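You operate a simulated robot arm through the tools that you are given. There is no shell and no other tool. Be economical: measure what you need, move in short steps, check, and stop when the job is done.

You are at the controls of a simulated two-armed robot. One attempt, no reset.

TASK
On the dark top at the punch end, fold the green cloth in half, so that it is half as long.

The check looks at the end state, three seconds after you hand in, the way a careful person would. Anything else that was tipped, shoved, dropped, spilled or broken makes it a failure. Flat cloth is picked up by pressing the open fingertips on it (5 to 10 N) and closing them slowly along it; thin cloth reads only 2 to 8 mm in the jaws.

THE ROBOT
Two 7-joint arms with two-finger parallel grippers on one trunk, on a base that drives. Base frame: it is fixed to the floor where the robot stands at the start and does not move with it; the origin is under the middle of the robot, x ahead of it, y to its left, z up. Readings come in m, degrees, newtons and seconds.
The left shoulder is at the start at [0.07, 0.163, 1.22], the right one opposite. Places, roughly: dark top at the punch end [0.6, 0, 1]. Payload 3.43 kg a hand.
The TCP of each hand is the grasp point between the finger pads, 0.034 m short of the fingertips. In the tool frame z runs along the fingers and y along their closing line. The gripper opens to 0.128 m. The fingers are 0.024 m wide and 0.012 m thick; the gripper's body (0.048 by 0.13 m) begins 0.096 m behind the TCP.
Orientation is that of the tool frame in the base frame, as a unit quaternion [w, x, y, z]. With the fingers straight down and closing along the base's y, the tool's x points along the base's -x, its y along +y and its z along -z.

THE INTERFACE
- The arms move only by the tool play_rows. It takes "left_commands", "right_commands" or both (then of equal length, played together; a hand with none holds still); each is a list of rows, each an object of numbers (a shift or turn left out is 0, a gripper value left out holds the last): "x", "y", "z": the shift along the tool's x, y, z in units of 30 mm (1.0 is 30 mm); "rx", "ry", "rz": the turn, a rotation vector about the tool's x, y, z in units of 8 degrees (1.0 is 8 degrees). In form: [{"x": .., "y": .., "z": .., "rx": .., "ry": .., "rz": ..}, ...]. A call has 1 to 12 rows; each row shifts and turns the commanded pose from where the row before left it, along the tool's axes as they then stand. "left_fingers" and "right_fingers" are, for a hand that has rows, the opening in per cent of the stroke, from 0 (shut) to 100 (fully open), set as the call begins (left out, the last holds). A call with a number of a shift or a turn outside -1 to 1 is refused whole. A row lasts 0.2 s, in which the tool goes at most 0.05 m and 8.6 degrees; a call with a longer step from one row to the next is refused whole, and so is a gripper value outside its range. A pose out of reach is approached as far as the arm can. The call stops where the force on the tool passes 40 N (or 10 N more than at its start, if that is more) or the arm is blocked; 0.2 s more then pass. Each finger travels about 0.153 m/s and halts on what it meets, pressing with about 30 N; the grip force reading is that of the motor and also rises with nothing between the fingers. The clock runs only during rows and for 0.2 s after the last one: add rows that do not move to give the fingers time. It gives the time, the measured TCP pose, the force on the tool (base axes), the opening and the grip force at its end, in the units of the frame above (readings bear some noise).
- Cameras (640 x 400 px; columns grow to the right, rows downward): "scene" is now at [0.1318, -0.0056, 1.4463]; the picture's right is [-0.01, -1.00, 0.00], its down [-0.64, 0.01, -0.76] and it looks along [0.76, -0.01, -0.64] (base axes); focal length 248 px, centre (320, 200). "left" rides on the left gripper at [0.076, 0.011, -0.16] in its tool frame; the picture's right is [-0.15, 0.99, 0.00], its down [-0.88, -0.13, -0.46] and it looks along [-0.45, -0.07, 0.89] (tool axes); focal length 234 px, centre (320, 200). "right" rides on the right gripper at [0.076, -0.011, -0.16] in its tool frame; the picture's right is [0.15, 0.99, 0.00], its down [-0.88, 0.13, -0.46] and it looks along [-0.45, 0.07, 0.89] (tool axes); focal length 234 px, centre (320, 200). There is no depth. A picture from a camera that has moved, and an enlarged one, comes with that camera's place and axes in the base frame and with its lens. The place of the scene camera against the robot may be out by one fixed shift of up to 0.012 m in any direction.
- snapshot(camera): a new picture of that camera. The clock stands still meanwhile.
- lift_body(by): slides the trunk up (or, below 0, down) by that many m; the arms and the scene camera ride with it, the base frame stays. It gives what a move gives, with no picture.
- steer(legs): drives the robot by 1 to 6 legs, each [ahead, left, turn to the left] in m, m and degrees, along the robot's own axes; the way and the turn of a leg run together, so that a leg with both is an arc; at most 1.5 m and 180 degrees a leg. The arms and the cameras ride along, it lands a little off, and it stops where it bumps. It gives what a move gives.
- turn_head(pan, tilt): turns the head with the scene camera to pan (to the left, within 86 degrees either way) and tilt (down, from -29 to 69), counted from straight ahead of the robot. It gives what a move gives.
- enlarge(camera, box): a new picture of the part [left, top, right, bottom] of that camera's present view, enlarged. The clock stands still meanwhile.
- job_done(): hands the job in; it is judged then, once.

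Work in short steps. Places have to be worked out from the pictures, the camera data and where the tool is seen: move nearer, look again, correct. Check each grasp and each placing, and mend what went wrong. You have 120 turns and 92 pictures in all, those below and enlarged ones among them. Open the grippers and draw the arms clear of the work before you hand the job in, unless the task says otherwise; then end with one line.

The tools are called after ">>>" by a JSON object that holds its "method" and its "body". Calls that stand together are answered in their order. play_rows: Moves the arms, as the interface text tells. Its arguments: {"type":"object","properties":{"left_commands":{"type":"array","items":{"type":"object","properties":{"x":{"type":"number"},"y":{"type":"number"},"z":{"type":"number"},"rx":{"type":"number"},"ry":{"type":"number"},"rz":{"type":"number"}}}},"left_fingers":{"type":"number"},"right_commands":{"type":"array","items":{"type":"object","properties":{"x":{"type":"number"},"y":{"type":"number"},"z":{"type":"number"},"rx":{"type":"number"},"ry":{"type":"number"},"rz":{"type":"number"}}}},"right_fingers":{"type":"number"}},"required":[]} The other tools are called the same way: lift_body (by) slides the trunk up or down; steer (legs) drives the base; turn_head (pan, tilt) turns the head that bears the scene camera; snapshot (camera) takes a picture; enlarge (camera, box) takes an enlarged picture of a part of a camera's view; job_done () hands the job in.

At the start:

```text
time: 0.0
left_position: [0.6986, 0.2595, 1.1406]
left_tool_rot: [0.0, -0.001, 1.0, 0.0]
left_wrist_force: [-0.9, 0.0, -0.7]
left_finger_gap: 0.1279
left_grasp_force: 0.0
right_position: [0.4197, -0.1385, 1.1826]
right_tool_rot: [0.0, 0.0, 1.0, 0.0]
right_wrist_force: [-0.1, -0.1, -0.4]
right_finger_gap: 0.1276
right_grasp_force: 0.1
trunk travel left (down, up): [-0.7, 0.24]
robot x, y, heading: [0.0028, 0.0013, 0.1]
head pan, tilt: [-0.8, 40.1]
```

scene: 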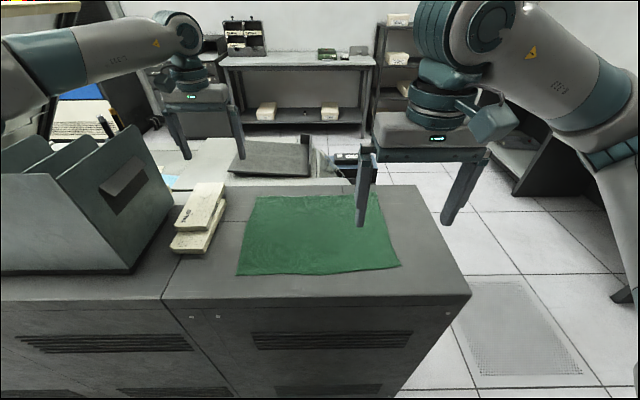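
right: 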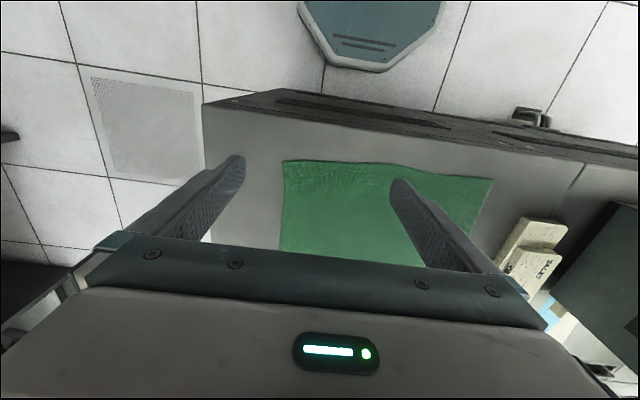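
left: 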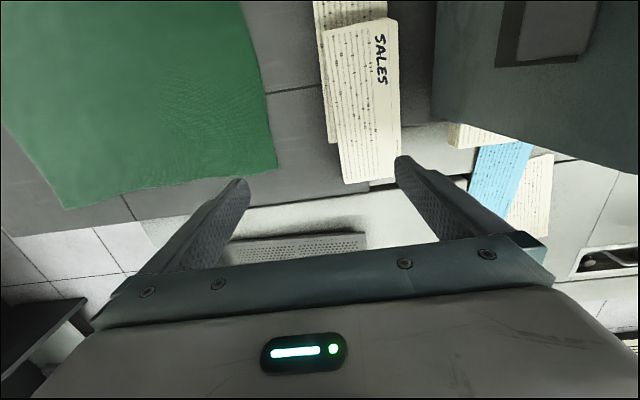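

The cloth looks about 0.31 m deep (x) by 0.43 m wide (y), so its right edge should be folded onto its left edge. I'd rather work from the front right corner of the table, so I'll check first that the floor there is free.

>>> {"method": "turn_head", "body": {"pan": -60, "tilt": 45}}

>>> {"method": "snapshot", "body": {"camera": "scene"}}

```text
time: 1.3
left_position: [0.6973, 0.2597, 1.1417]
left_tool_rot: [0.0, 0.001, 1.0, 0.0]
left_wrist_force: [0.2, -0.2, -0.2]
left_finger_gap: 0.1277
left_grasp_force: 0.1
right_position: [0.4183, -0.1389, 1.182]
right_tool_rot: [0.0, 0.0, 1.0, 0.0]
right_wrist_force: [0.2, -0.4, -0.4]
right_finger_gap: 0.1279
right_grasp_force: 0.0
trunk travel left (down, up): [-0.7, 0.24]
robot x, y, heading: [-0.0025, 0.0019, -0.1]
head pan, tilt: [-60.0, 45.0]
```

```text
88 pictures are left
camera scene: at [0.0876, -0.0748, 1.4392], right [-0.87, -0.5, 0.0], down [-0.35, 0.61, -0.71], along [0.35, -0.61, -0.71], focal length 248 px, centre (320, 200)
```

scene: 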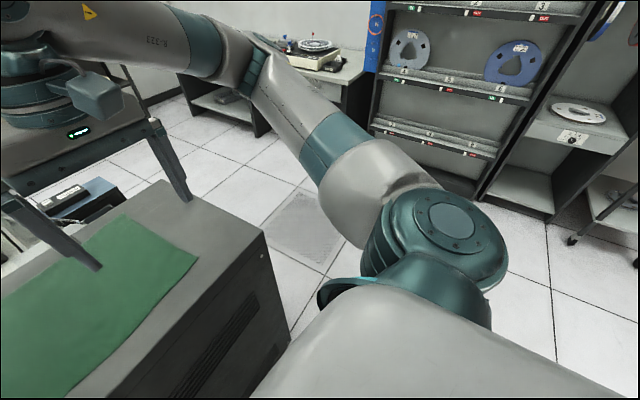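

The floor is clear out to about y = -2. I drive 0.45 m right, then turn 35° left and ease forward a little.

>>> {"method": "steer", "body": {"legs": [[0, -0.45, 0], [0, 0, 35], [0.08, -0.05, 0]]}}

>>> {"method": "turn_head", "body": {"pan": 0, "tilt": 45}}

>>> {"method": "snapshot", "body": {"camera": "scene"}}

```text
time: 6.4
left_position: [0.5167, 0.1672, 1.1431]
left_tool_rot: [-0.001, -0.301, 0.954, 0.0]
left_wrist_force: [0.8, -0.2, -0.8]
left_finger_gap: 0.128
left_grasp_force: 0.0
right_position: [0.5169, -0.3196, 1.1829]
right_tool_rot: [-0.001, -0.301, 0.954, 0.0]
right_wrist_force: [-0.8, -0.6, -0.4]
right_finger_gap: 0.128
right_grasp_force: 0.1
trunk travel left (down, up): [-0.7, 0.24]
robot x, y, heading: [0.0931, -0.4465, 34.9]
head pan, tilt: [-60.0, 45.0]
```

```text
time: 7.7
left_position: [0.5173, 0.1659, 1.1415]
left_tool_rot: [0.001, -0.301, 0.954, 0.0]
left_wrist_force: [-1.3, -0.6, -0.8]
left_finger_gap: 0.128
left_grasp_force: 0.0
right_position: [0.5183, -0.3188, 1.1824]
right_tool_rot: [0.0, -0.301, 0.954, 0.0]
right_wrist_force: [0.1, -0.7, 0.4]
right_finger_gap: 0.1279
right_grasp_force: 0.1
trunk travel left (down, up): [-0.7, 0.24]
robot x, y, heading: [0.0923, -0.444, 35.1]
head pan, tilt: [0.0, 45.0]
```

```text
87 pictures are left
camera scene: at [0.1993, -0.3755, 1.4391], right [0.57, -0.82, 0.0], down [-0.58, -0.41, -0.71], along [0.58, 0.41, -0.71], focal length 248 px, centre (320, 200)
```

scene: 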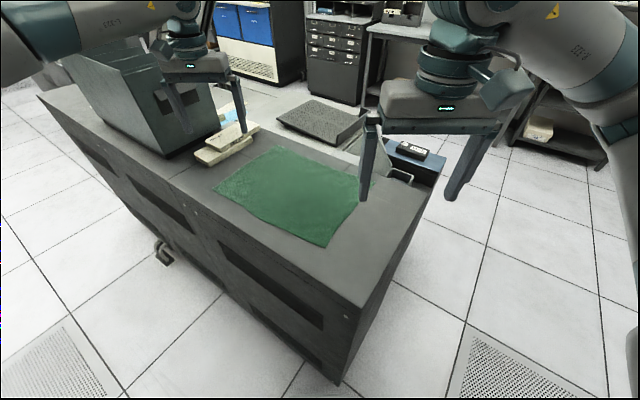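

Triangulating both views puts the table at z≈0.96 and the corners at about A(.47,-.20), B(.735,-.215), C(.72,.18), D(.455,.18). I turn both hands 55° so they close along x, parallel to the right edge.

>>> {"method": "play_rows", "body": {"left_commands": [{"rz": -0.98}, {"rz": -0.98}, {"rz": -0.98}, {"rz": -0.98}, {"rz": -0.98}, {"rz": -0.98}, {"rz": -0.98}], "right_commands": [{"rz": -0.98}, {"rz": -0.98}, {"rz": -0.98}, {"rz": -0.98}, {"rz": -0.98}, {"rz": -0.98}, {"rz": -0.98}], "left_fingers": 35, "right_fingers": 35}}

```text
time: 9.3
left_position: [0.5167, 0.1669, 1.1412]
left_tool_rot: [0.0, 0.708, -0.706, 0.0]
left_wrist_force: [-0.8, 0.1, -0.3]
left_finger_gap: 0.0448
left_grasp_force: 0.0
right_position: [0.5173, -0.3191, 1.1824]
right_tool_rot: [0.0, 0.708, -0.706, 0.0]
right_wrist_force: [0.6, -0.6, 0.1]
right_finger_gap: 0.0449
right_grasp_force: 0.1
trunk travel left (down, up): [-0.7, 0.24]
robot x, y, heading: [0.0949, -0.449, 34.7]
head pan, tilt: [0.0, 45.0]
```

Now I bring the right hand over the B corner region and the left hand over the A corner region, both staying high.

>>> {"method": "play_rows", "body": {"left_commands": [{"x": 1, "z": 0.05}, {"x": 1, "z": 0.05}, {"x": 1, "z": 0.05}, {"x": 1, "z": 0.05}, {"x": 1, "z": 0.05}, {"x": 1, "z": 0.05}, {"x": 1, "z": 0.05}, {"x": 1, "z": 0.05}, {"x": 1, "z": 0.05}, {"x": 1, "z": 0.05}, {"x": 1, "z": 0.05}, {"x": 1, "z": 0.05}], "right_commands": [{"x": -0.29, "y": -0.5, "z": 0.15}, {"x": -0.29, "y": -0.5, "z": 0.15}, {"x": -0.29, "y": -0.5, "z": 0.15}, {"x": -0.29, "y": -0.5, "z": 0.15}, {"x": -0.29, "y": -0.5, "z": 0.15}, {"x": -0.29, "y": -0.5, "z": 0.15}, {"x": -0.29, "y": -0.5, "z": 0.15}, {"x": -0.29, "y": -0.5, "z": 0.15}, {"x": -0.29, "y": -0.5, "z": 0.15}, {"x": -0.29, "y": -0.5, "z": 0.15}, {"x": -0.29, "y": -0.5, "z": 0.15}, {"x": -0.29, "y": -0.5, "z": 0.15}]}}

>>> {"method": "snapshot", "body": {"camera": "scene"}}

>>> {"method": "snapshot", "body": {"camera": "right"}}

>>> {"method": "snapshot", "body": {"camera": "left"}}

```text
time: 11.9
left_position: [0.5168, -0.1944, 1.1236]
left_tool_rot: [-0.001, -0.706, 0.708, 0.0]
left_wrist_force: [0.1, -0.2, -0.3]
left_finger_gap: 0.0446
left_grasp_force: 0.0
right_position: [0.6972, -0.2168, 1.1286]
right_tool_rot: [0.0, -0.707, 0.708, 0.001]
right_wrist_force: [0.6, 0.1, 0.3]
right_finger_gap: 0.0446
right_grasp_force: 0.1
trunk travel left (down, up): [-0.7, 0.24]
robot x, y, heading: [0.0954, -0.443, 35.0]
head pan, tilt: [0.0, 45.0]
```

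```text
86 pictures are left
camera scene: at [0.1999, -0.3766, 1.4391], right [0.57, -0.82, 0.0], down [-0.58, -0.41, -0.71], along [0.58, 0.41, -0.71], focal length 248 px, centre (320, 200)
```

scene: 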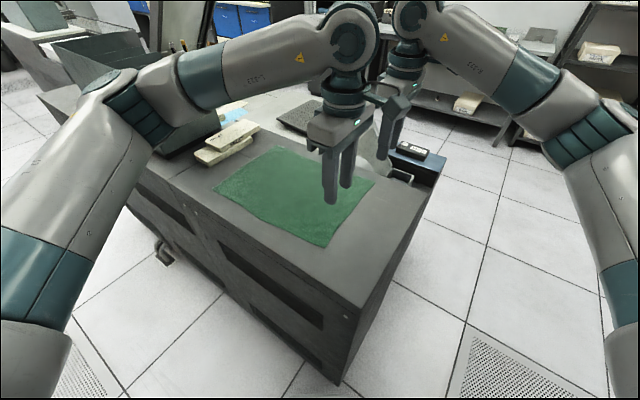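

```text
85 pictures are left
camera right: at [0.7084, -0.2947, 1.2885], right [-0.99, -0.14, 0.0], down [-0.13, 0.88, 0.46], along [-0.07, 0.45, -0.89], focal length 234 px, centre (320, 200)
```

right: 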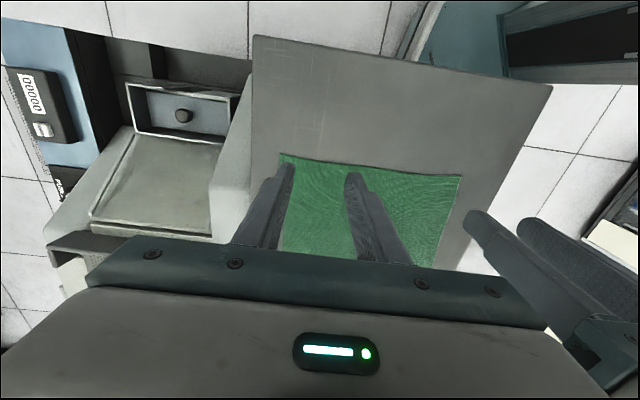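

```text
84 pictures are left
camera left: at [0.5057, -0.272, 1.2827], right [-0.99, 0.15, 0.0], down [0.13, 0.88, 0.46], along [0.07, 0.45, -0.89], focal length 234 px, centre (320, 200)
```

left: 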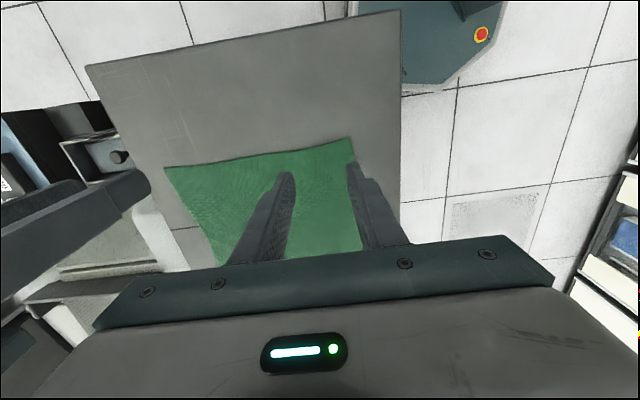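

The wrist views agree: A(.478,-.197), B(.747,-.196), edge at y≈-0.196 and top at z≈0.96. I place both hands just inside the corners and lower to about 15 mm above the cloth.

>>> {"method": "play_rows", "body": {"left_commands": [{"x": -0.04, "y": -0.01, "z": 0.94}, {"x": -0.04, "y": -0.01, "z": 0.94}, {"x": -0.04, "y": -0.01, "z": 0.94}, {"x": -0.03, "y": -0.01, "z": 0.94}], "right_commands": [{"x": -0.22, "y": -0.08, "z": 0.97}, {"x": -0.22, "y": -0.08, "z": 0.97}, {"x": -0.22, "y": -0.08, "z": 0.97}, {"x": -0.22, "y": -0.08, "z": 0.97}]}}

>>> {"method": "snapshot", "body": {"camera": "right"}}

>>> {"method": "snapshot", "body": {"camera": "left"}}

```text
time: 12.9
left_position: [0.5178, -0.1887, 1.0111]
left_tool_rot: [0.0, -0.707, 0.707, -0.001]
left_wrist_force: [0.0, 0.2, -1.1]
left_finger_gap: 0.0447
left_grasp_force: 0.1
right_position: [0.7037, -0.197, 1.0404]
right_tool_rot: [-0.001, -0.706, 0.708, 0.0]
right_wrist_force: [0.1, 0.5, -0.2]
right_finger_gap: 0.0446
right_grasp_force: 0.1
right hand out of reach, approached as far as the arm can: row 4
trunk travel left (down, up): [-0.7, 0.24]
robot x, y, heading: [0.0956, -0.4458, 35.1]
head pan, tilt: [0.0, 45.0]
```

```text
83 pictures are left
camera right: at [0.7142, -0.274, 1.2007], right [-0.99, -0.14, 0.0], down [-0.13, 0.88, 0.46], along [-0.06, 0.45, -0.89], focal length 234 px, centre (320, 200)
```

right: 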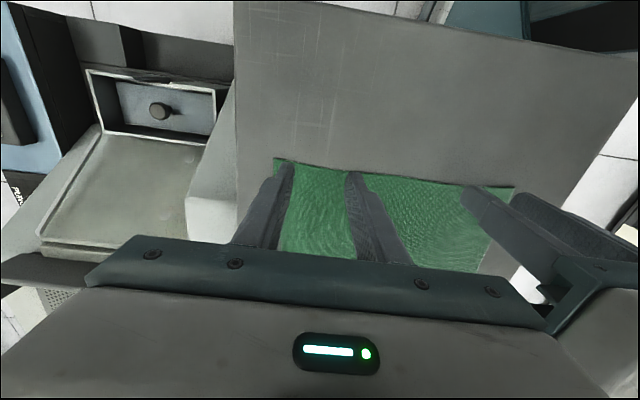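

```text
82 pictures are left
camera left: at [0.5064, -0.2653, 1.1688], right [-0.99, 0.15, 0.0], down [0.13, 0.88, 0.46], along [0.07, 0.45, -0.89], focal length 234 px, centre (320, 200)
```

left: 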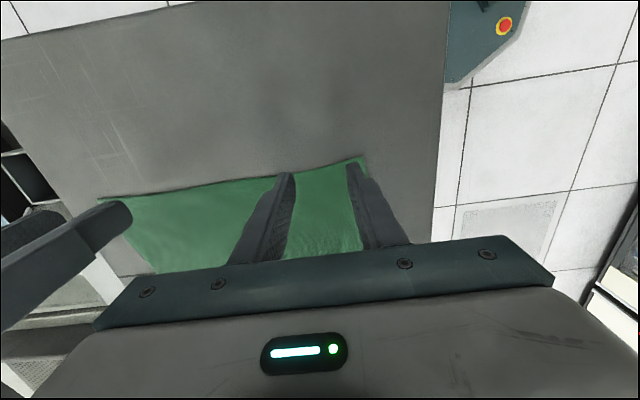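

The right hand hit a reach limit at z 1.04, which looks like a downward limit. I'll raise both hands and lower the trunk so the arms work higher relative to the shoulders.

>>> {"method": "play_rows", "body": {"left_commands": [{"z": -1}, {"z": -1}, {"z": -1}, {"z": -1}, {"z": -1}], "right_commands": [{"z": -1}, {"z": -1}, {"z": -1}, {"z": -1}, {"z": -1}]}}

>>> {"method": "lift_body", "body": {"by": -0.13}}

```text
time: 14.1
left_position: [0.5168, -0.1909, 1.1603]
left_tool_rot: [0.0, -0.706, 0.708, 0.0]
left_wrist_force: [0.1, -0.3, -0.5]
left_finger_gap: 0.0446
left_grasp_force: 0.0
right_position: [0.7042, -0.1994, 1.062]
right_tool_rot: [0.0, -0.705, 0.709, -0.001]
right_wrist_force: [0.7, 0.0, -0.1]
right_finger_gap: 0.0449
right_grasp_force: 0.1
right hand out of reach, approached as far as the arm can: row 1, 2, 3, 4, 5
trunk travel left (down, up): [-0.7, 0.24]
robot x, y, heading: [0.0942, -0.4432, 35.2]
head pan, tilt: [0.0, 45.0]
```

```text
time: 15.1
left_position: [0.5161, -0.1911, 1.0748]
left_tool_rot: [0.0, -0.706, 0.708, 0.0]
left_wrist_force: [0.3, -0.1, 0.8]
left_finger_gap: 0.0449
left_grasp_force: 0.0
right_position: [0.704, -0.1974, 0.9855]
right_tool_rot: [0.008, -0.705, 0.709, 0.002]
right_wrist_force: [-1.2, 0.0, 9.2]
right_finger_gap: 0.0453
right_grasp_force: 0.3
trunk travel left (down, up): [-0.615, 0.325]
robot x, y, heading: [0.0972, -0.4457, 34.7]
head pan, tilt: [0.0, 45.0]
stopped: the force on the tool passed its limit (the readings are from after the stop); the commanded pose is now the measured one
```

The right hand hadn't risen, so lowering the trunk brought its tips down onto the cloth at 9 N, and the top is therefore at about z 0.952. I try lifting and retreating the right hand slightly and look at the arm.

>>> {"method": "play_rows", "body": {"right_commands": [{"z": -0.5}, {"z": -0.5}]}}

>>> {"method": "snapshot", "body": {"camera": "scene"}}

```text
time: 15.7
left_position: [0.5173, -0.1902, 1.0745]
left_tool_rot: [0.0, -0.706, 0.708, 0.0]
left_wrist_force: [0.3, -0.6, 0.7]
left_finger_gap: 0.045
left_grasp_force: 0.1
right_position: [0.705, -0.1959, 1.0143]
right_tool_rot: [0.006, -0.704, 0.71, 0.003]
right_wrist_force: [0.2, 0.5, 0.1]
right_finger_gap: 0.0449
right_grasp_force: 0.0
trunk travel left (down, up): [-0.615, 0.325]
robot x, y, heading: [0.0944, -0.4462, 34.9]
head pan, tilt: [0.0, 45.0]
```

```text
81 pictures are left
camera scene: at [0.1992, -0.3752, 1.3537], right [0.57, -0.82, 0.0], down [-0.58, -0.41, -0.71], along [0.58, 0.41, -0.71], focal length 248 px, centre (320, 200)
```

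scene: 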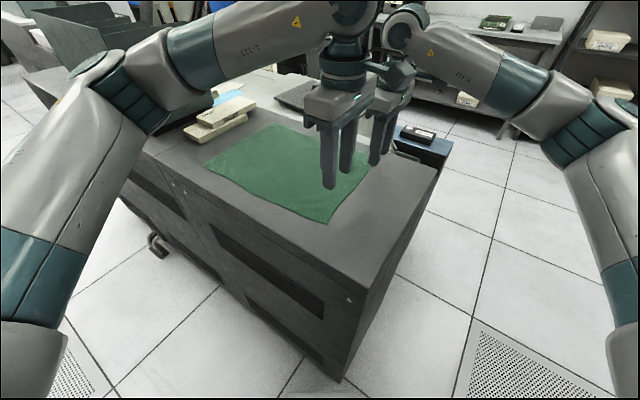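

It rises freely now. I align the right hand and bring both tips to about 3 mm above the cloth.

>>> {"method": "play_rows", "body": {"left_commands": [{"z": 0.92}, {"z": 0.92}, {"z": 0.92}], "right_commands": [{"x": -0.07, "y": -0.03, "z": 0.28}, {"x": -0.07, "y": -0.03, "z": 0.28}, {"x": -0.07, "y": -0.02, "z": 0.28}]}}

>>> {"method": "snapshot", "body": {"camera": "right"}}

>>> {"method": "snapshot", "body": {"camera": "left"}}

```text
time: 16.5
left_position: [0.5187, -0.1897, 0.9915]
left_tool_rot: [-0.001, -0.707, 0.707, 0.0]
left_wrist_force: [-0.5, 0.4, 0.5]
left_finger_gap: 0.0452
left_grasp_force: 0.1
right_position: [0.7061, -0.196, 1.005]
right_tool_rot: [0.006, -0.702, 0.712, 0.003]
right_wrist_force: [-0.5, 0.0, 0.5]
right_finger_gap: 0.0448
right_grasp_force: 0.1
right hand out of reach, approached as far as the arm can: row 2, 3
trunk travel left (down, up): [-0.615, 0.325]
robot x, y, heading: [0.0978, -0.4473, 35.2]
head pan, tilt: [0.0, 45.0]
```

```text
80 pictures are left
camera right: at [0.7158, -0.2754, 1.1647], right [-0.99, -0.13, -0.01], down [-0.12, 0.88, 0.47], along [-0.06, 0.46, -0.88], focal length 234 px, centre (320, 200)
```

right: 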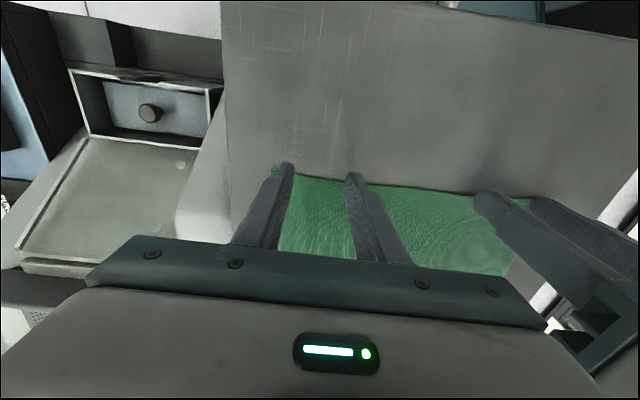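

```text
79 pictures are left
camera left: at [0.5067, -0.2655, 1.1504], right [-0.99, 0.15, 0.0], down [0.13, 0.88, 0.45], along [0.07, 0.45, -0.89], focal length 234 px, centre (320, 200)
```

left: 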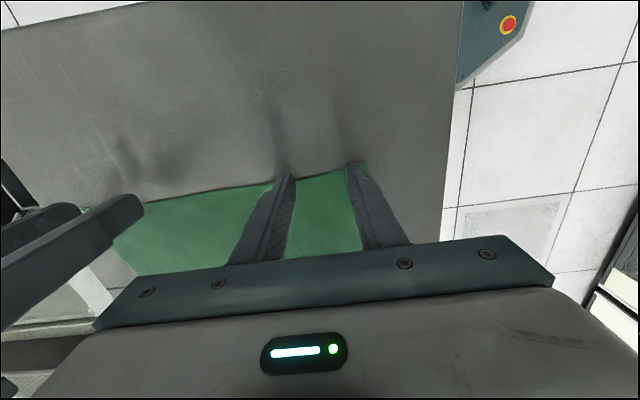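

The right hand's yaw is drifting as it descends, so it is at a wrist limit. I back its yaw off by 16° and retry the descent to just above the cloth.

>>> {"method": "play_rows", "body": {"right_commands": [{"z": -0.5, "rz": 0.7}, {"rz": 0.7}, {"rz": 0.7}, {"x": -0.1, "z": 0.3}, {"x": -0.1, "z": 0.3}, {"x": -0.1, "z": 0.2}]}}

```text
time: 17.9
left_position: [0.5184, -0.1892, 0.9922]
left_tool_rot: [0.0, -0.707, 0.708, 0.0]
left_wrist_force: [0.5, -0.2, -0.3]
left_finger_gap: 0.0447
left_grasp_force: 0.1
right_position: [0.7086, -0.1867, 0.9974]
right_tool_rot: [0.005, -0.594, 0.804, 0.004]
right_wrist_force: [0.4, 0.5, -0.4]
right_finger_gap: 0.0448
right_grasp_force: 0.1
trunk travel left (down, up): [-0.615, 0.325]
robot x, y, heading: [0.0988, -0.4459, 35.0]
head pan, tilt: [0.0, 45.0]
```

Reachable now. I press down in small steps until both tips show contact force.

>>> {"method": "play_rows", "body": {"left_commands": [{"z": 0.1}, {"z": 0.1}, {}], "right_commands": [{"z": 0.18}, {"z": 0.17}, {}]}}

```text
time: 18.7
left_position: [0.5174, -0.1893, 0.9855]
left_tool_rot: [0.0, -0.706, 0.708, 0.0]
left_wrist_force: [-0.9, -0.2, 1.5]
left_finger_gap: 0.045
left_grasp_force: 0.1
right_position: [0.7088, -0.1871, 0.9874]
right_tool_rot: [0.006, -0.593, 0.805, 0.004]
right_wrist_force: [-0.5, 0.1, 0.3]
right_finger_gap: 0.0449
right_grasp_force: 0.1
trunk travel left (down, up): [-0.615, 0.325]
robot x, y, heading: [0.0988, -0.4449, 34.9]
head pan, tilt: [0.0, 45.0]
```

The left hand is just touching (1.5 N) and the right is still slightly above. I press a little more.

>>> {"method": "play_rows", "body": {"left_commands": [{"z": 0.06}, {}], "right_commands": [{"z": 0.12}, {}]}}

```text
time: 19.3
left_position: [0.5162, -0.1914, 0.9858]
left_tool_rot: [0.0, -0.706, 0.708, -0.001]
left_wrist_force: [1.7, 1.8, 9.9]
left_finger_gap: 0.0444
left_grasp_force: 0.0
right_position: [0.7083, -0.1882, 0.9849]
right_tool_rot: [0.008, -0.593, 0.805, 0.004]
right_wrist_force: [1.3, 0.3, 12.0]
right_finger_gap: 0.0441
right_grasp_force: 0.1
trunk travel left (down, up): [-0.615, 0.325]
robot x, y, heading: [0.0929, -0.4478, 35.1]
head pan, tilt: [0.0, 45.0]
```

Contact is 9.9 N left and 12 N right. I ease the right slightly and close slowly.

>>> {"method": "play_rows", "body": {"left_commands": [{}, {}], "right_commands": [{"z": -0.015}, {}], "left_fingers": 26, "right_fingers": 26}}

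>>> {"method": "play_rows", "body": {"left_commands": [{}, {}], "right_commands": [{}, {}], "left_fingers": 18, "right_fingers": 18}}

>>> {"method": "snapshot", "body": {"camera": "right"}}

>>> {"method": "snapshot", "body": {"camera": "left"}}

```text
time: 19.9
left_position: [0.5173, -0.1904, 0.9851]
left_tool_rot: [0.0, -0.706, 0.708, -0.001]
left_wrist_force: [2.0, 0.9, 11.4]
left_finger_gap: 0.0332
left_grasp_force: 0.1
right_position: [0.7074, -0.1873, 0.9852]
right_tool_rot: [0.008, -0.593, 0.805, 0.004]
right_wrist_force: [-0.2, 1.9, 17.9]
right_finger_gap: 0.0338
right_grasp_force: 0.5
trunk travel left (down, up): [-0.615, 0.325]
robot x, y, heading: [0.0951, -0.446, 34.9]
head pan, tilt: [0.0, 45.0]
```

```text
time: 20.5
left_position: [0.5162, -0.1904, 0.9861]
left_tool_rot: [0.001, -0.707, 0.708, 0.0]
left_wrist_force: [1.7, 2.2, 11.9]
left_finger_gap: 0.0238
left_grasp_force: 0.1
right_position: [0.7077, -0.1879, 0.9865]
right_tool_rot: [0.008, -0.592, 0.806, 0.004]
right_wrist_force: [2.4, 0.1, 19.5]
right_finger_gap: 0.0223
right_grasp_force: 0.0
trunk travel left (down, up): [-0.615, 0.325]
robot x, y, heading: [0.0948, -0.4472, 34.9]
head pan, tilt: [0.0, 45.0]
```

```text
78 pictures are left
camera right: at [0.6942, -0.2678, 1.1443], right [-0.99, 0.15, -0.01], down [0.13, 0.87, 0.47], along [0.08, 0.46, -0.88], focal length 234 px, centre (320, 200)
```

right: 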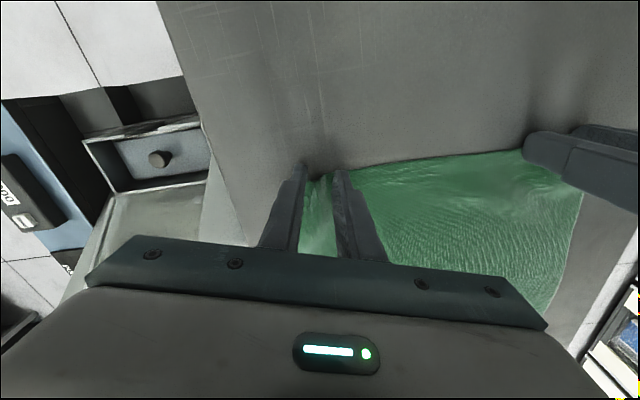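

```text
77 pictures are left
camera left: at [0.5045, -0.2671, 1.1441], right [-0.99, 0.15, 0.0], down [0.13, 0.88, 0.46], along [0.07, 0.45, -0.89], focal length 234 px, centre (320, 200)
```

left: 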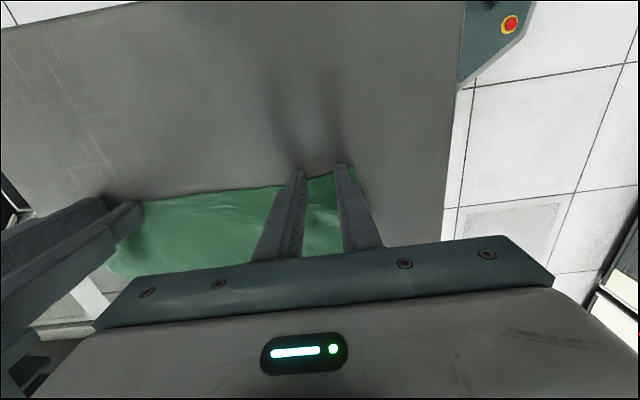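

Cloth is gathering between the fingers. I ease the right a bit more and finish closing.

>>> {"method": "play_rows", "body": {"left_commands": [{}, {}], "right_commands": [{"z": -0.03}, {}], "left_fingers": 10, "right_fingers": 10}}

>>> {"method": "play_rows", "body": {"left_commands": [{}, {}, {}], "right_commands": [{}, {}, {}], "left_fingers": 0, "right_fingers": 0}}

>>> {"method": "enlarge", "body": {"camera": "right", "box": [200, 100, 440, 250]}}

>>> {"method": "enlarge", "body": {"camera": "left", "box": [200, 100, 440, 250]}}

```text
time: 21.1
left_position: [0.5165, -0.1917, 0.9848]
left_tool_rot: [0.001, -0.706, 0.708, 0.0]
left_wrist_force: [1.1, -0.6, 14.6]
left_finger_gap: 0.0131
left_grasp_force: 0.4
right_position: [0.7077, -0.1873, 0.9848]
right_tool_rot: [0.007, -0.594, 0.804, 0.004]
right_wrist_force: [-1.0, 1.5, 13.6]
right_finger_gap: 0.0139
right_grasp_force: 0.6
trunk travel left (down, up): [-0.615, 0.325]
robot x, y, heading: [0.0937, -0.4477, 34.9]
head pan, tilt: [0.0, 45.0]
```

```text
time: 21.9
left_position: [0.516, -0.1913, 0.9849]
left_tool_rot: [0.001, 0.707, -0.707, 0.0]
left_wrist_force: [-0.4, -0.6, 16.0]
left_finger_gap: 0.0
left_grasp_force: 30.2
right_position: [0.7073, -0.1875, 0.9848]
right_tool_rot: [0.008, -0.593, 0.805, 0.003]
right_wrist_force: [-3.6, -0.1, 9.2]
right_finger_gap: 0.0023
right_grasp_force: 30.5
trunk travel left (down, up): [-0.615, 0.325]
robot x, y, heading: [0.0971, -0.4432, 35.0]
head pan, tilt: [0.0, 45.0]
```

```text
2.67 times, centred on (320, 175) of right
camera zoom: at [0.6938, -0.2677, 1.1445], right [-0.99, 0.15, -0.01], down [0.13, 0.87, 0.47], along [0.08, 0.46, -0.88], focal length 624 px, centre (320, 267)
```

zoom: 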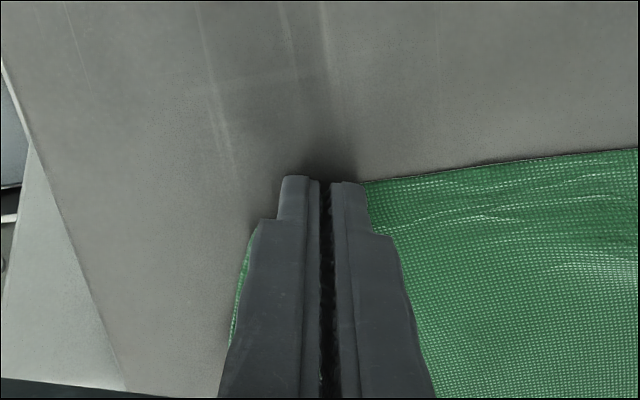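

```text
2.67 times, centred on (320, 175) of left
camera zoom: at [0.5042, -0.267, 1.1441], right [-0.99, 0.15, 0.0], down [0.13, 0.88, 0.46], along [0.07, 0.45, -0.89], focal length 624 px, centre (320, 267)
```

zoom: 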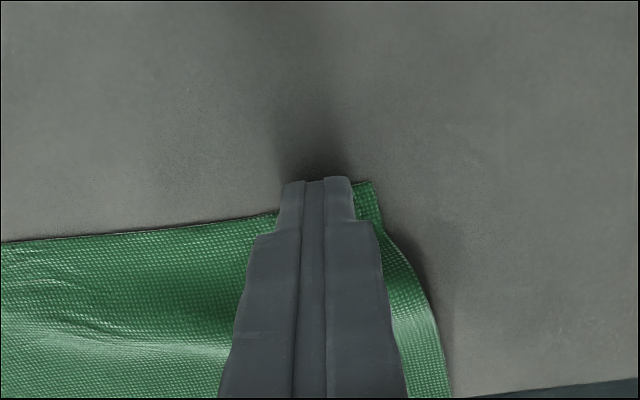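

The right jaw reads 2.3 mm with grip force, so it holds the cloth. The left reads 0.0, so it missed; I lift it a little, reopen it and move about 9 mm further inward.

>>> {"method": "play_rows", "body": {"left_commands": [{"z": -0.5}, {"x": -0.3}, {}, {"z": 0.4}, {}], "left_fingers": 32}}

>>> {"method": "enlarge", "body": {"camera": "left", "box": [200, 100, 440, 250]}}

```text
time: 23.1
left_position: [0.5166, -0.181, 0.9876]
left_tool_rot: [0.0, -0.706, 0.708, -0.001]
left_wrist_force: [-0.6, 0.0, 0.1]
left_finger_gap: 0.0411
left_grasp_force: 0.1
right_position: [0.7084, -0.188, 0.9854]
right_tool_rot: [0.007, -0.594, 0.805, 0.004]
right_wrist_force: [1.6, 0.1, 17.0]
right_finger_gap: 0.0022
right_grasp_force: 30.3
trunk travel left (down, up): [-0.615, 0.325]
robot x, y, heading: [0.093, -0.4488, 34.7]
head pan, tilt: [0.0, 45.0]
```

```text
2.67 times, centred on (320, 175) of left
camera zoom: at [0.5053, -0.2577, 1.1465], right [-0.99, 0.15, 0.0], down [0.13, 0.88, 0.46], along [0.07, 0.45, -0.89], focal length 624 px, centre (320, 267)
```

zoom: 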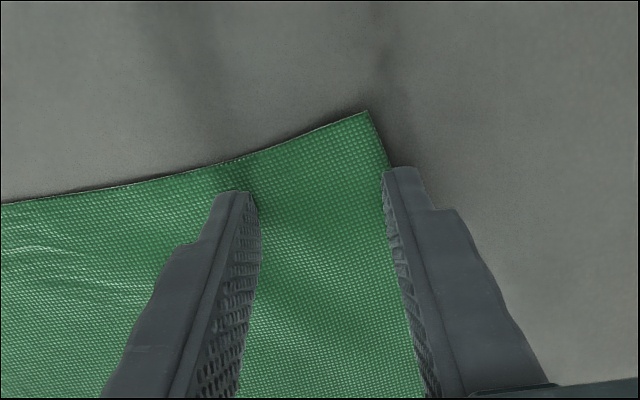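

The corner shifted to about (.499,-.212), so the outer finger is now off the cloth. I shift the left hand +17 mm in x and -11 mm in y, then press.

>>> {"method": "play_rows", "body": {"left_commands": [{"z": -0.2}, {"x": 0.37, "y": -0.57}, {"z": 0.2}, {"z": 0.07}, {"z": 0.03}, {}]}}

>>> {"method": "enlarge", "body": {"camera": "left", "box": [200, 100, 440, 250]}}

```text
time: 24.5
left_position: [0.5342, -0.1939, 0.9853]
left_tool_rot: [0.0, -0.706, 0.708, 0.0]
left_wrist_force: [0.0, 0.0, 8.0]
left_finger_gap: 0.041
left_grasp_force: 0.1
right_position: [0.7067, -0.1881, 0.985]
right_tool_rot: [0.008, -0.593, 0.805, 0.004]
right_wrist_force: [2.8, 0.8, 15.6]
right_finger_gap: 0.0021
right_grasp_force: 30.2
trunk travel left (down, up): [-0.615, 0.325]
robot x, y, heading: [0.0947, -0.4468, 35.0]
head pan, tilt: [0.0, 45.0]
```

```text
2.67 times, centred on (320, 175) of left
camera zoom: at [0.5216, -0.269, 1.1443], right [-0.99, 0.15, 0.0], down [0.13, 0.88, 0.46], along [0.07, 0.45, -0.89], focal length 624 px, centre (320, 267)
```

zoom: 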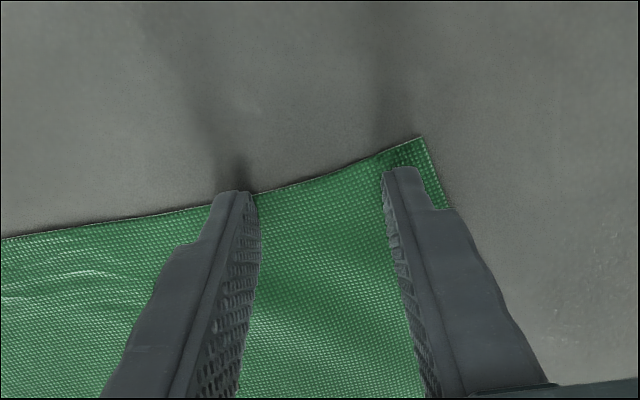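

Both left fingers are on the cloth at 8 N. I close in steps.

>>> {"method": "play_rows", "body": {"left_commands": [{}, {}], "left_fingers": 22}}

>>> {"method": "play_rows", "body": {"left_commands": [{}, {}], "left_fingers": 13}}

>>> {"method": "enlarge", "body": {"camera": "left", "box": [200, 100, 440, 250]}}

```text
time: 25.1
left_position: [0.5343, -0.1935, 0.985]
left_tool_rot: [0.001, -0.706, 0.708, 0.0]
left_wrist_force: [2.5, -0.5, 10.2]
left_finger_gap: 0.0284
left_grasp_force: 0.0
right_position: [0.7079, -0.188, 0.985]
right_tool_rot: [0.008, -0.593, 0.805, 0.003]
right_wrist_force: [1.1, 1.2, 14.9]
right_finger_gap: 0.0022
right_grasp_force: 30.0
trunk travel left (down, up): [-0.615, 0.325]
robot x, y, heading: [0.0967, -0.4478, 35.1]
head pan, tilt: [0.0, 45.0]
```

```text
time: 25.7
left_position: [0.5336, -0.1928, 0.9858]
left_tool_rot: [0.001, -0.707, 0.708, 0.0]
left_wrist_force: [1.4, 0.5, 11.6]
left_finger_gap: 0.0165
left_grasp_force: 0.2
right_position: [0.7075, -0.1873, 0.9857]
right_tool_rot: [0.007, -0.593, 0.805, 0.004]
right_wrist_force: [1.1, 0.9, 14.9]
right_finger_gap: 0.0023
right_grasp_force: 30.3
trunk travel left (down, up): [-0.615, 0.325]
robot x, y, heading: [0.0972, -0.4471, 35.1]
head pan, tilt: [0.0, 45.0]
```

```text
2.67 times, centred on (320, 175) of left
camera zoom: at [0.5216, -0.269, 1.1442], right [-0.99, 0.15, 0.0], down [0.13, 0.88, 0.46], along [0.07, 0.45, -0.89], focal length 624 px, centre (320, 267)
```

zoom: 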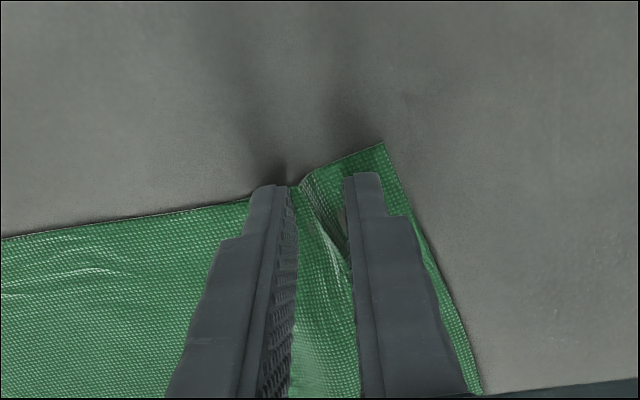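

A ridge is rising between the left fingers. I close them the rest of the way.

>>> {"method": "play_rows", "body": {"left_commands": [{}, {}], "left_fingers": 7}}

>>> {"method": "play_rows", "body": {"left_commands": [{}, {}, {}], "left_fingers": 0}}

>>> {"method": "enlarge", "body": {"camera": "left", "box": [200, 100, 440, 250]}}

```text
time: 26.3
left_position: [0.5331, -0.1928, 0.985]
left_tool_rot: [0.001, -0.706, 0.708, -0.001]
left_wrist_force: [3.3, 0.0, 13.8]
left_finger_gap: 0.0087
left_grasp_force: 0.1
right_position: [0.7076, -0.1883, 0.9852]
right_tool_rot: [0.007, -0.594, 0.805, 0.003]
right_wrist_force: [0.5, 1.2, 13.0]
right_finger_gap: 0.0024
right_grasp_force: 30.6
trunk travel left (down, up): [-0.615, 0.325]
robot x, y, heading: [0.0973, -0.4487, 35.0]
head pan, tilt: [0.0, 45.0]
```

```text
time: 27.1
left_position: [0.5339, -0.1923, 0.9848]
left_tool_rot: [0.001, -0.707, 0.707, 0.0]
left_wrist_force: [4.6, 2.2, 13.8]
left_finger_gap: 0.002
left_grasp_force: 29.7
right_position: [0.708, -0.1886, 0.9851]
right_tool_rot: [0.007, -0.594, 0.805, 0.003]
right_wrist_force: [-3.9, -0.2, 12.1]
right_finger_gap: 0.0023
right_grasp_force: 30.0
trunk travel left (down, up): [-0.615, 0.325]
robot x, y, heading: [0.0956, -0.447, 35.0]
head pan, tilt: [0.0, 45.0]
```

```text
2.67 times, centred on (320, 175) of left
camera zoom: at [0.5215, -0.2691, 1.1442], right [-0.99, 0.15, 0.0], down [0.13, 0.88, 0.46], along [0.07, 0.45, -0.89], focal length 624 px, centre (320, 267)
```

zoom: 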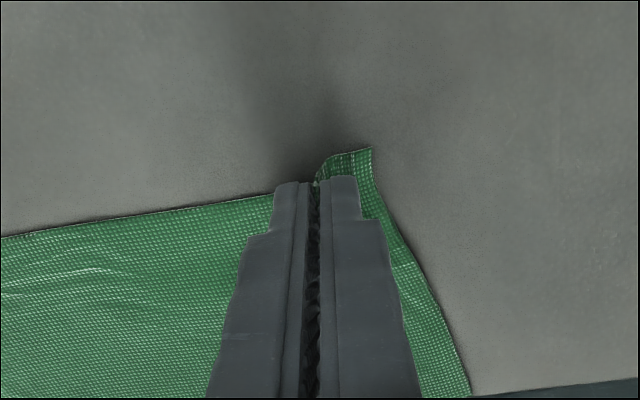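

Both jaws read about 2 mm, so both corners are held. I lift 75 mm slowly and look.

>>> {"method": "play_rows", "body": {"left_commands": [{"z": -0.5}, {"z": -0.5}, {"z": -0.5}, {"z": -0.5}, {"z": -0.5}], "right_commands": [{"z": -0.5}, {"z": -0.5}, {"z": -0.5}, {"z": -0.5}, {"z": -0.5}]}}

>>> {"method": "snapshot", "body": {"camera": "scene"}}

>>> {"method": "snapshot", "body": {"camera": "right"}}

```text
time: 28.3
left_position: [0.5352, -0.1923, 1.0603]
left_tool_rot: [-0.001, -0.706, 0.708, 0.0]
left_wrist_force: [1.0, -0.1, -0.1]
left_finger_gap: 0.0019
left_grasp_force: 29.6
right_position: [0.7083, -0.1888, 1.0582]
right_tool_rot: [0.007, -0.592, 0.806, 0.004]
right_wrist_force: [-1.4, -0.7, -0.6]
right_finger_gap: 0.0023
right_grasp_force: 29.9
trunk travel left (down, up): [-0.615, 0.325]
robot x, y, heading: [0.0961, -0.4488, 35.1]
head pan, tilt: [0.0, 45.0]
```

```text
70 pictures are left
camera scene: at [0.1987, -0.3757, 1.3538], right [0.57, -0.82, 0.0], down [-0.58, -0.41, -0.71], along [0.58, 0.41, -0.71], focal length 248 px, centre (320, 200)
```

scene: 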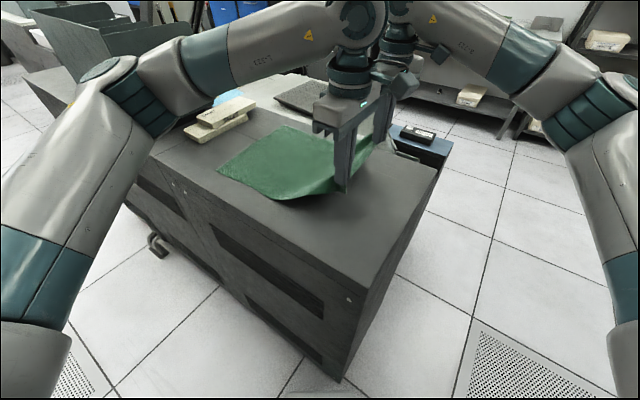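

```text
69 pictures are left
camera right: at [0.6956, -0.2676, 1.2185], right [-0.99, 0.15, 0.0], down [0.13, 0.87, 0.47], along [0.07, 0.46, -0.88], focal length 234 px, centre (320, 200)
```

right: 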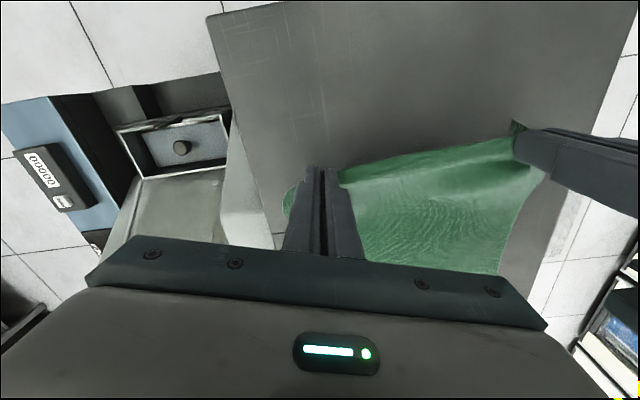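

Both corners lifted cleanly. I raise another 40 mm, then drive the base 0.2 m along world +y, which is 0.115 ahead and 0.164 left.

>>> {"method": "play_rows", "body": {"left_commands": [{"z": -0.5}, {"z": -0.5}, {"z": -0.3}], "right_commands": [{"z": -0.5}, {"z": -0.5}, {"z": -0.3}]}}

>>> {"method": "steer", "body": {"legs": [[0.115, 0.164, 0]]}}

>>> {"method": "snapshot", "body": {"camera": "scene"}}

```text
time: 29.1
left_position: [0.5344, -0.1933, 1.0982]
left_tool_rot: [-0.001, -0.706, 0.708, 0.0]
left_wrist_force: [1.6, 0.7, -0.3]
left_finger_gap: 0.0022
left_grasp_force: 30.3
right_position: [0.7089, -0.1895, 1.0988]
right_tool_rot: [0.006, -0.593, 0.805, 0.004]
right_wrist_force: [-1.4, -0.1, -0.6]
right_finger_gap: 0.0021
right_grasp_force: 29.8
trunk travel left (down, up): [-0.615, 0.325]
robot x, y, heading: [0.0944, -0.4481, 34.7]
head pan, tilt: [0.0, 45.0]
```

```text
time: 30.7
left_position: [0.5361, 0.0074, 1.0976]
left_tool_rot: [-0.001, -0.706, 0.708, 0.0]
left_wrist_force: [1.2, -0.4, -0.6]
left_finger_gap: 0.0021
left_grasp_force: 30.0
right_position: [0.7105, 0.0101, 1.0972]
right_tool_rot: [0.006, -0.592, 0.806, 0.003]
right_wrist_force: [-0.9, 0.0, 0.2]
right_finger_gap: 0.0023
right_grasp_force: 29.8
trunk travel left (down, up): [-0.615, 0.325]
robot x, y, heading: [0.0982, -0.2524, 35.0]
head pan, tilt: [0.0, 45.0]
```

```text
68 pictures are left
camera scene: at [0.2003, -0.1757, 1.3538], right [0.57, -0.82, 0.0], down [-0.58, -0.41, -0.71], along [0.58, 0.4, -0.71], focal length 248 px, centre (320, 200)
```

scene: 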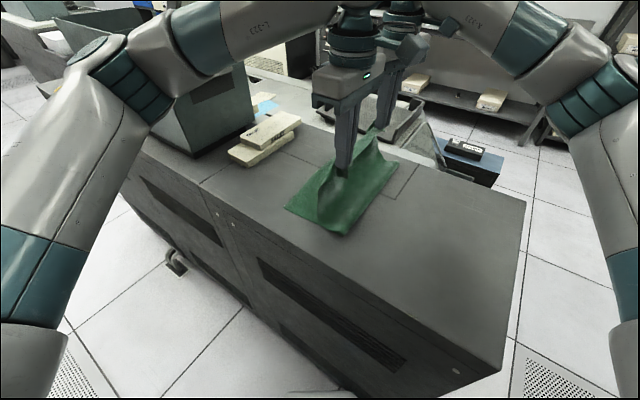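

The fold is forming well, but the sheet slid about 90 mm toward -y during the lift. I check where the bottom left edge lies now.

>>> {"method": "enlarge", "body": {"camera": "scene", "box": [220, 90, 460, 240]}}

>>> {"method": "snapshot", "body": {"camera": "left"}}

>>> {"method": "snapshot", "body": {"camera": "right"}}

```text
2.67 times, centred on (340, 165) of scene
camera zoom: at [0.2003, -0.1757, 1.3538], right [0.57, -0.82, 0.0], down [-0.58, -0.41, -0.71], along [0.58, 0.4, -0.71], focal length 661 px, centre (267, 293)
```

zoom: 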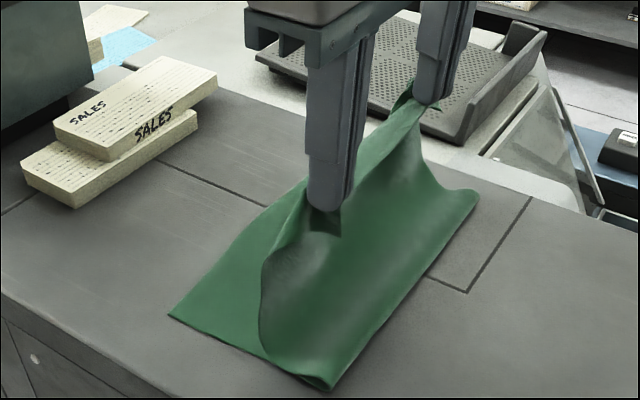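

```text
66 pictures are left
camera left: at [0.5245, -0.0692, 1.2567], right [-0.99, 0.15, 0.0], down [0.13, 0.88, 0.46], along [0.07, 0.45, -0.89], focal length 234 px, centre (320, 200)
```

left: 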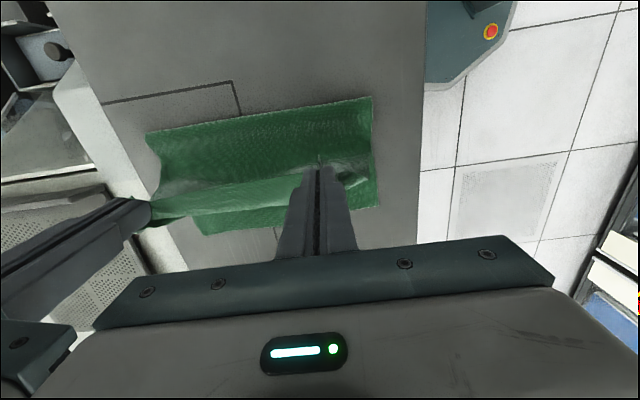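

```text
65 pictures are left
camera right: at [0.6971, -0.069, 1.2567], right [-0.99, 0.15, 0.0], down [0.13, 0.87, 0.47], along [0.08, 0.46, -0.88], focal length 234 px, centre (320, 200)
```

right: 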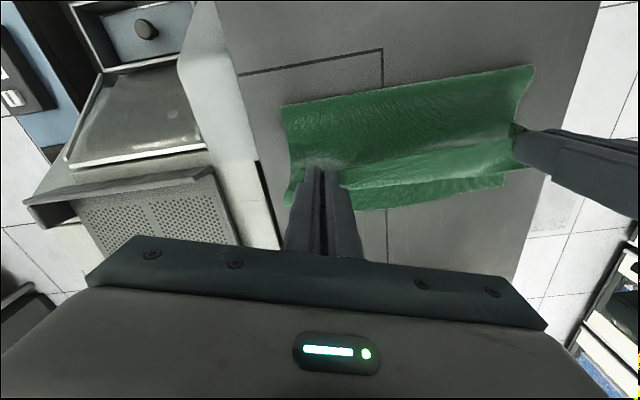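

The bottom left edge now runs from D(.463,.105) to C(.736,.115). I lower 45 mm, then drive +0.088 m in y to bring the held edge above it.

>>> {"method": "play_rows", "body": {"left_commands": [{"z": 0.5}, {"z": 0.5}, {"z": 0.5}], "right_commands": [{"z": 0.5}, {"z": 0.5}, {"z": 0.5}]}}

>>> {"method": "steer", "body": {"legs": [[0.051, 0.072, 0]]}}

>>> {"method": "snapshot", "body": {"camera": "left"}}

>>> {"method": "snapshot", "body": {"camera": "right"}}

>>> {"method": "snapshot", "body": {"camera": "scene"}}

```text
time: 31.5
left_position: [0.5361, 0.0066, 1.0526]
left_tool_rot: [0.0, -0.706, 0.708, 0.0]
left_wrist_force: [1.8, 0.8, -0.5]
left_finger_gap: 0.0022
left_grasp_force: 30.6
right_position: [0.7114, 0.0114, 1.052]
right_tool_rot: [0.006, -0.593, 0.805, 0.004]
right_wrist_force: [-1.5, 0.9, -0.3]
right_finger_gap: 0.0021
right_grasp_force: 30.4
trunk travel left (down, up): [-0.615, 0.325]
robot x, y, heading: [0.0949, -0.2463, 34.7]
head pan, tilt: [0.0, 45.0]
```

```text
time: 32.6
left_position: [0.5362, 0.0953, 1.0531]
left_tool_rot: [0.0, -0.706, 0.709, 0.0]
left_wrist_force: [1.4, 0.1, 0.0]
left_finger_gap: 0.0018
left_grasp_force: 30.1
right_position: [0.7116, 0.0987, 1.0524]
right_tool_rot: [0.006, -0.592, 0.806, 0.003]
right_wrist_force: [-1.4, -0.1, -0.1]
right_finger_gap: 0.0022
right_grasp_force: 29.8
trunk travel left (down, up): [-0.615, 0.325]
robot x, y, heading: [0.0942, -0.1582, 34.9]
head pan, tilt: [0.0, 45.0]
```

```text
64 pictures are left
camera left: at [0.525, 0.0196, 1.2116], right [-0.99, 0.15, 0.0], down [0.13, 0.88, 0.46], along [0.07, 0.45, -0.89], focal length 234 px, centre (320, 200)
```

left: 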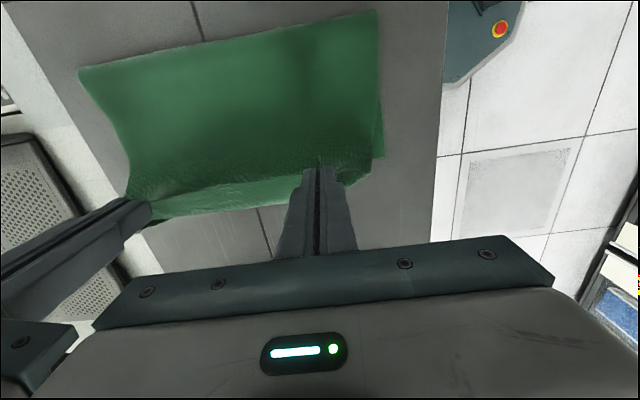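

```text
63 pictures are left
camera right: at [0.698, 0.0203, 1.211], right [-0.99, 0.15, 0.0], down [0.14, 0.87, 0.47], along [0.08, 0.46, -0.88], focal length 234 px, centre (320, 200)
```

right: 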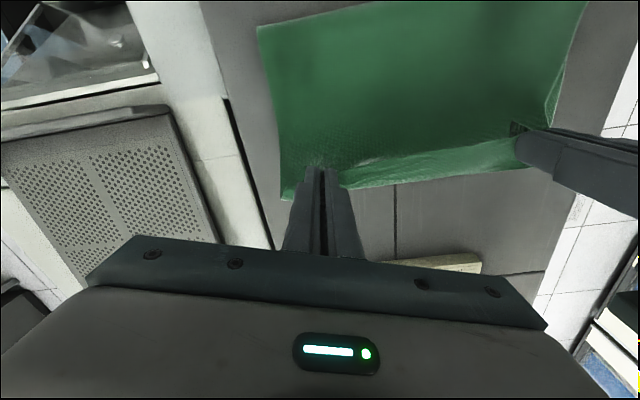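

```text
62 pictures are left
camera scene: at [0.2005, -0.0868, 1.3538], right [0.57, -0.82, 0.0], down [-0.58, -0.41, -0.71], along [0.58, 0.4, -0.71], focal length 248 px, centre (320, 200)
```

scene: 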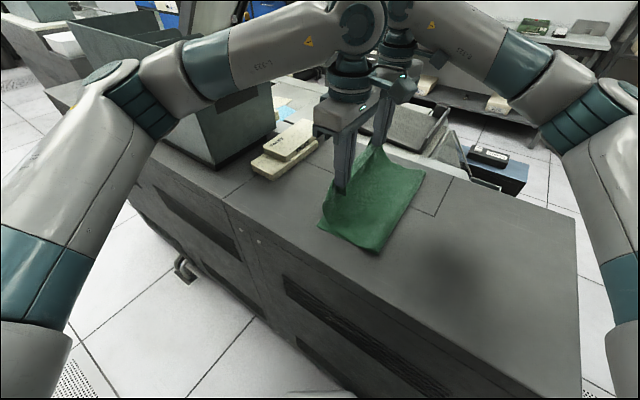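

D is unmoved at (.467,.104) and both held corners are above the edge. I lower to just above the table while spreading the hands to flatten the edge.

>>> {"method": "play_rows", "body": {"left_commands": [{"z": 0.43, "y": 0.2}, {"z": 0.43, "y": 0.2}, {"z": 0.43, "y": 0.2}, {"z": 0.43, "y": 0.2}, {"z": 0.43, "y": 0.2}], "right_commands": [{"z": 0.43, "x": -0.02, "y": 0.11}, {"z": 0.43, "x": -0.02, "y": 0.11}, {"z": 0.43, "x": -0.02, "y": 0.11}, {"z": 0.43, "x": -0.02, "y": 0.11}, {"z": 0.43, "x": -0.02, "y": 0.11}]}}

>>> {"method": "snapshot", "body": {"camera": "left"}}

>>> {"method": "snapshot", "body": {"camera": "right"}}

>>> {"method": "enlarge", "body": {"camera": "scene", "box": [230, 110, 470, 260]}}

```text
time: 33.8
left_position: [0.5071, 0.0964, 0.9888]
left_tool_rot: [0.001, -0.707, 0.707, -0.002]
left_wrist_force: [29.6, 3.5, 1.4]
left_finger_gap: 0.0023
left_grasp_force: 30.2
right_position: [0.6947, 0.1079, 0.9882]
right_tool_rot: [0.003, -0.594, 0.804, 0.004]
right_wrist_force: [-28.8, -3.2, 1.0]
right_finger_gap: 0.0022
right_grasp_force: 29.4
trunk travel left (down, up): [-0.615, 0.325]
robot x, y, heading: [0.0946, -0.1605, 34.8]
head pan, tilt: [0.0, 45.0]
```

```text
61 pictures are left
camera left: at [0.495, 0.0204, 1.1477], right [-0.99, 0.15, 0.0], down [0.13, 0.88, 0.46], along [0.07, 0.45, -0.89], focal length 234 px, centre (320, 200)
```

left: 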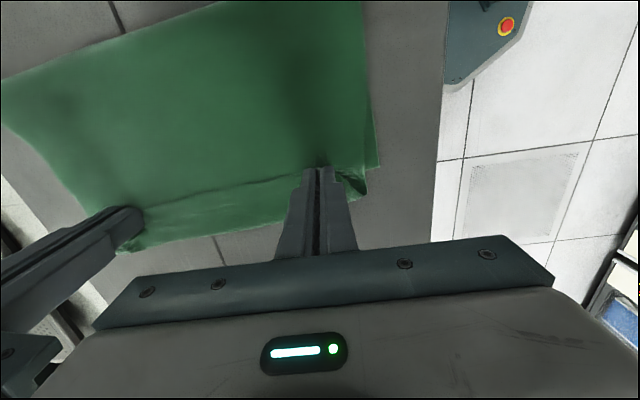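

```text
60 pictures are left
camera right: at [0.682, 0.0288, 1.1469], right [-0.99, 0.15, 0.0], down [0.13, 0.87, 0.47], along [0.07, 0.46, -0.88], focal length 234 px, centre (320, 200)
```

right: 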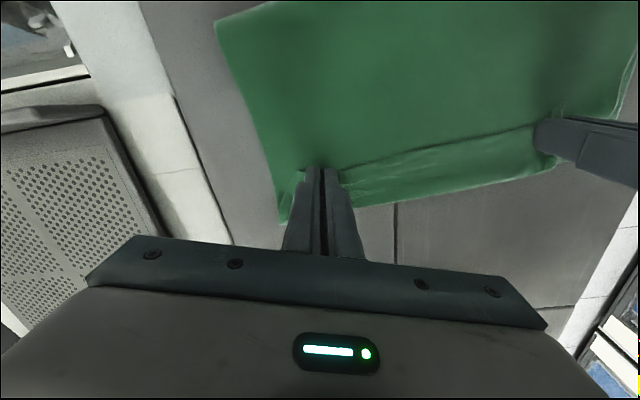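

```text
2.67 times, centred on (350, 185) of scene
camera zoom: at [0.2, -0.0871, 1.3539], right [0.57, -0.82, 0.0], down [-0.58, -0.4, -0.71], along [0.58, 0.4, -0.71], focal length 661 px, centre (240, 240)
```

zoom: 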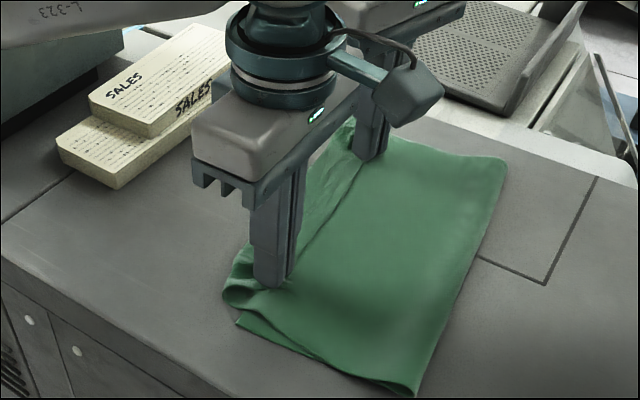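

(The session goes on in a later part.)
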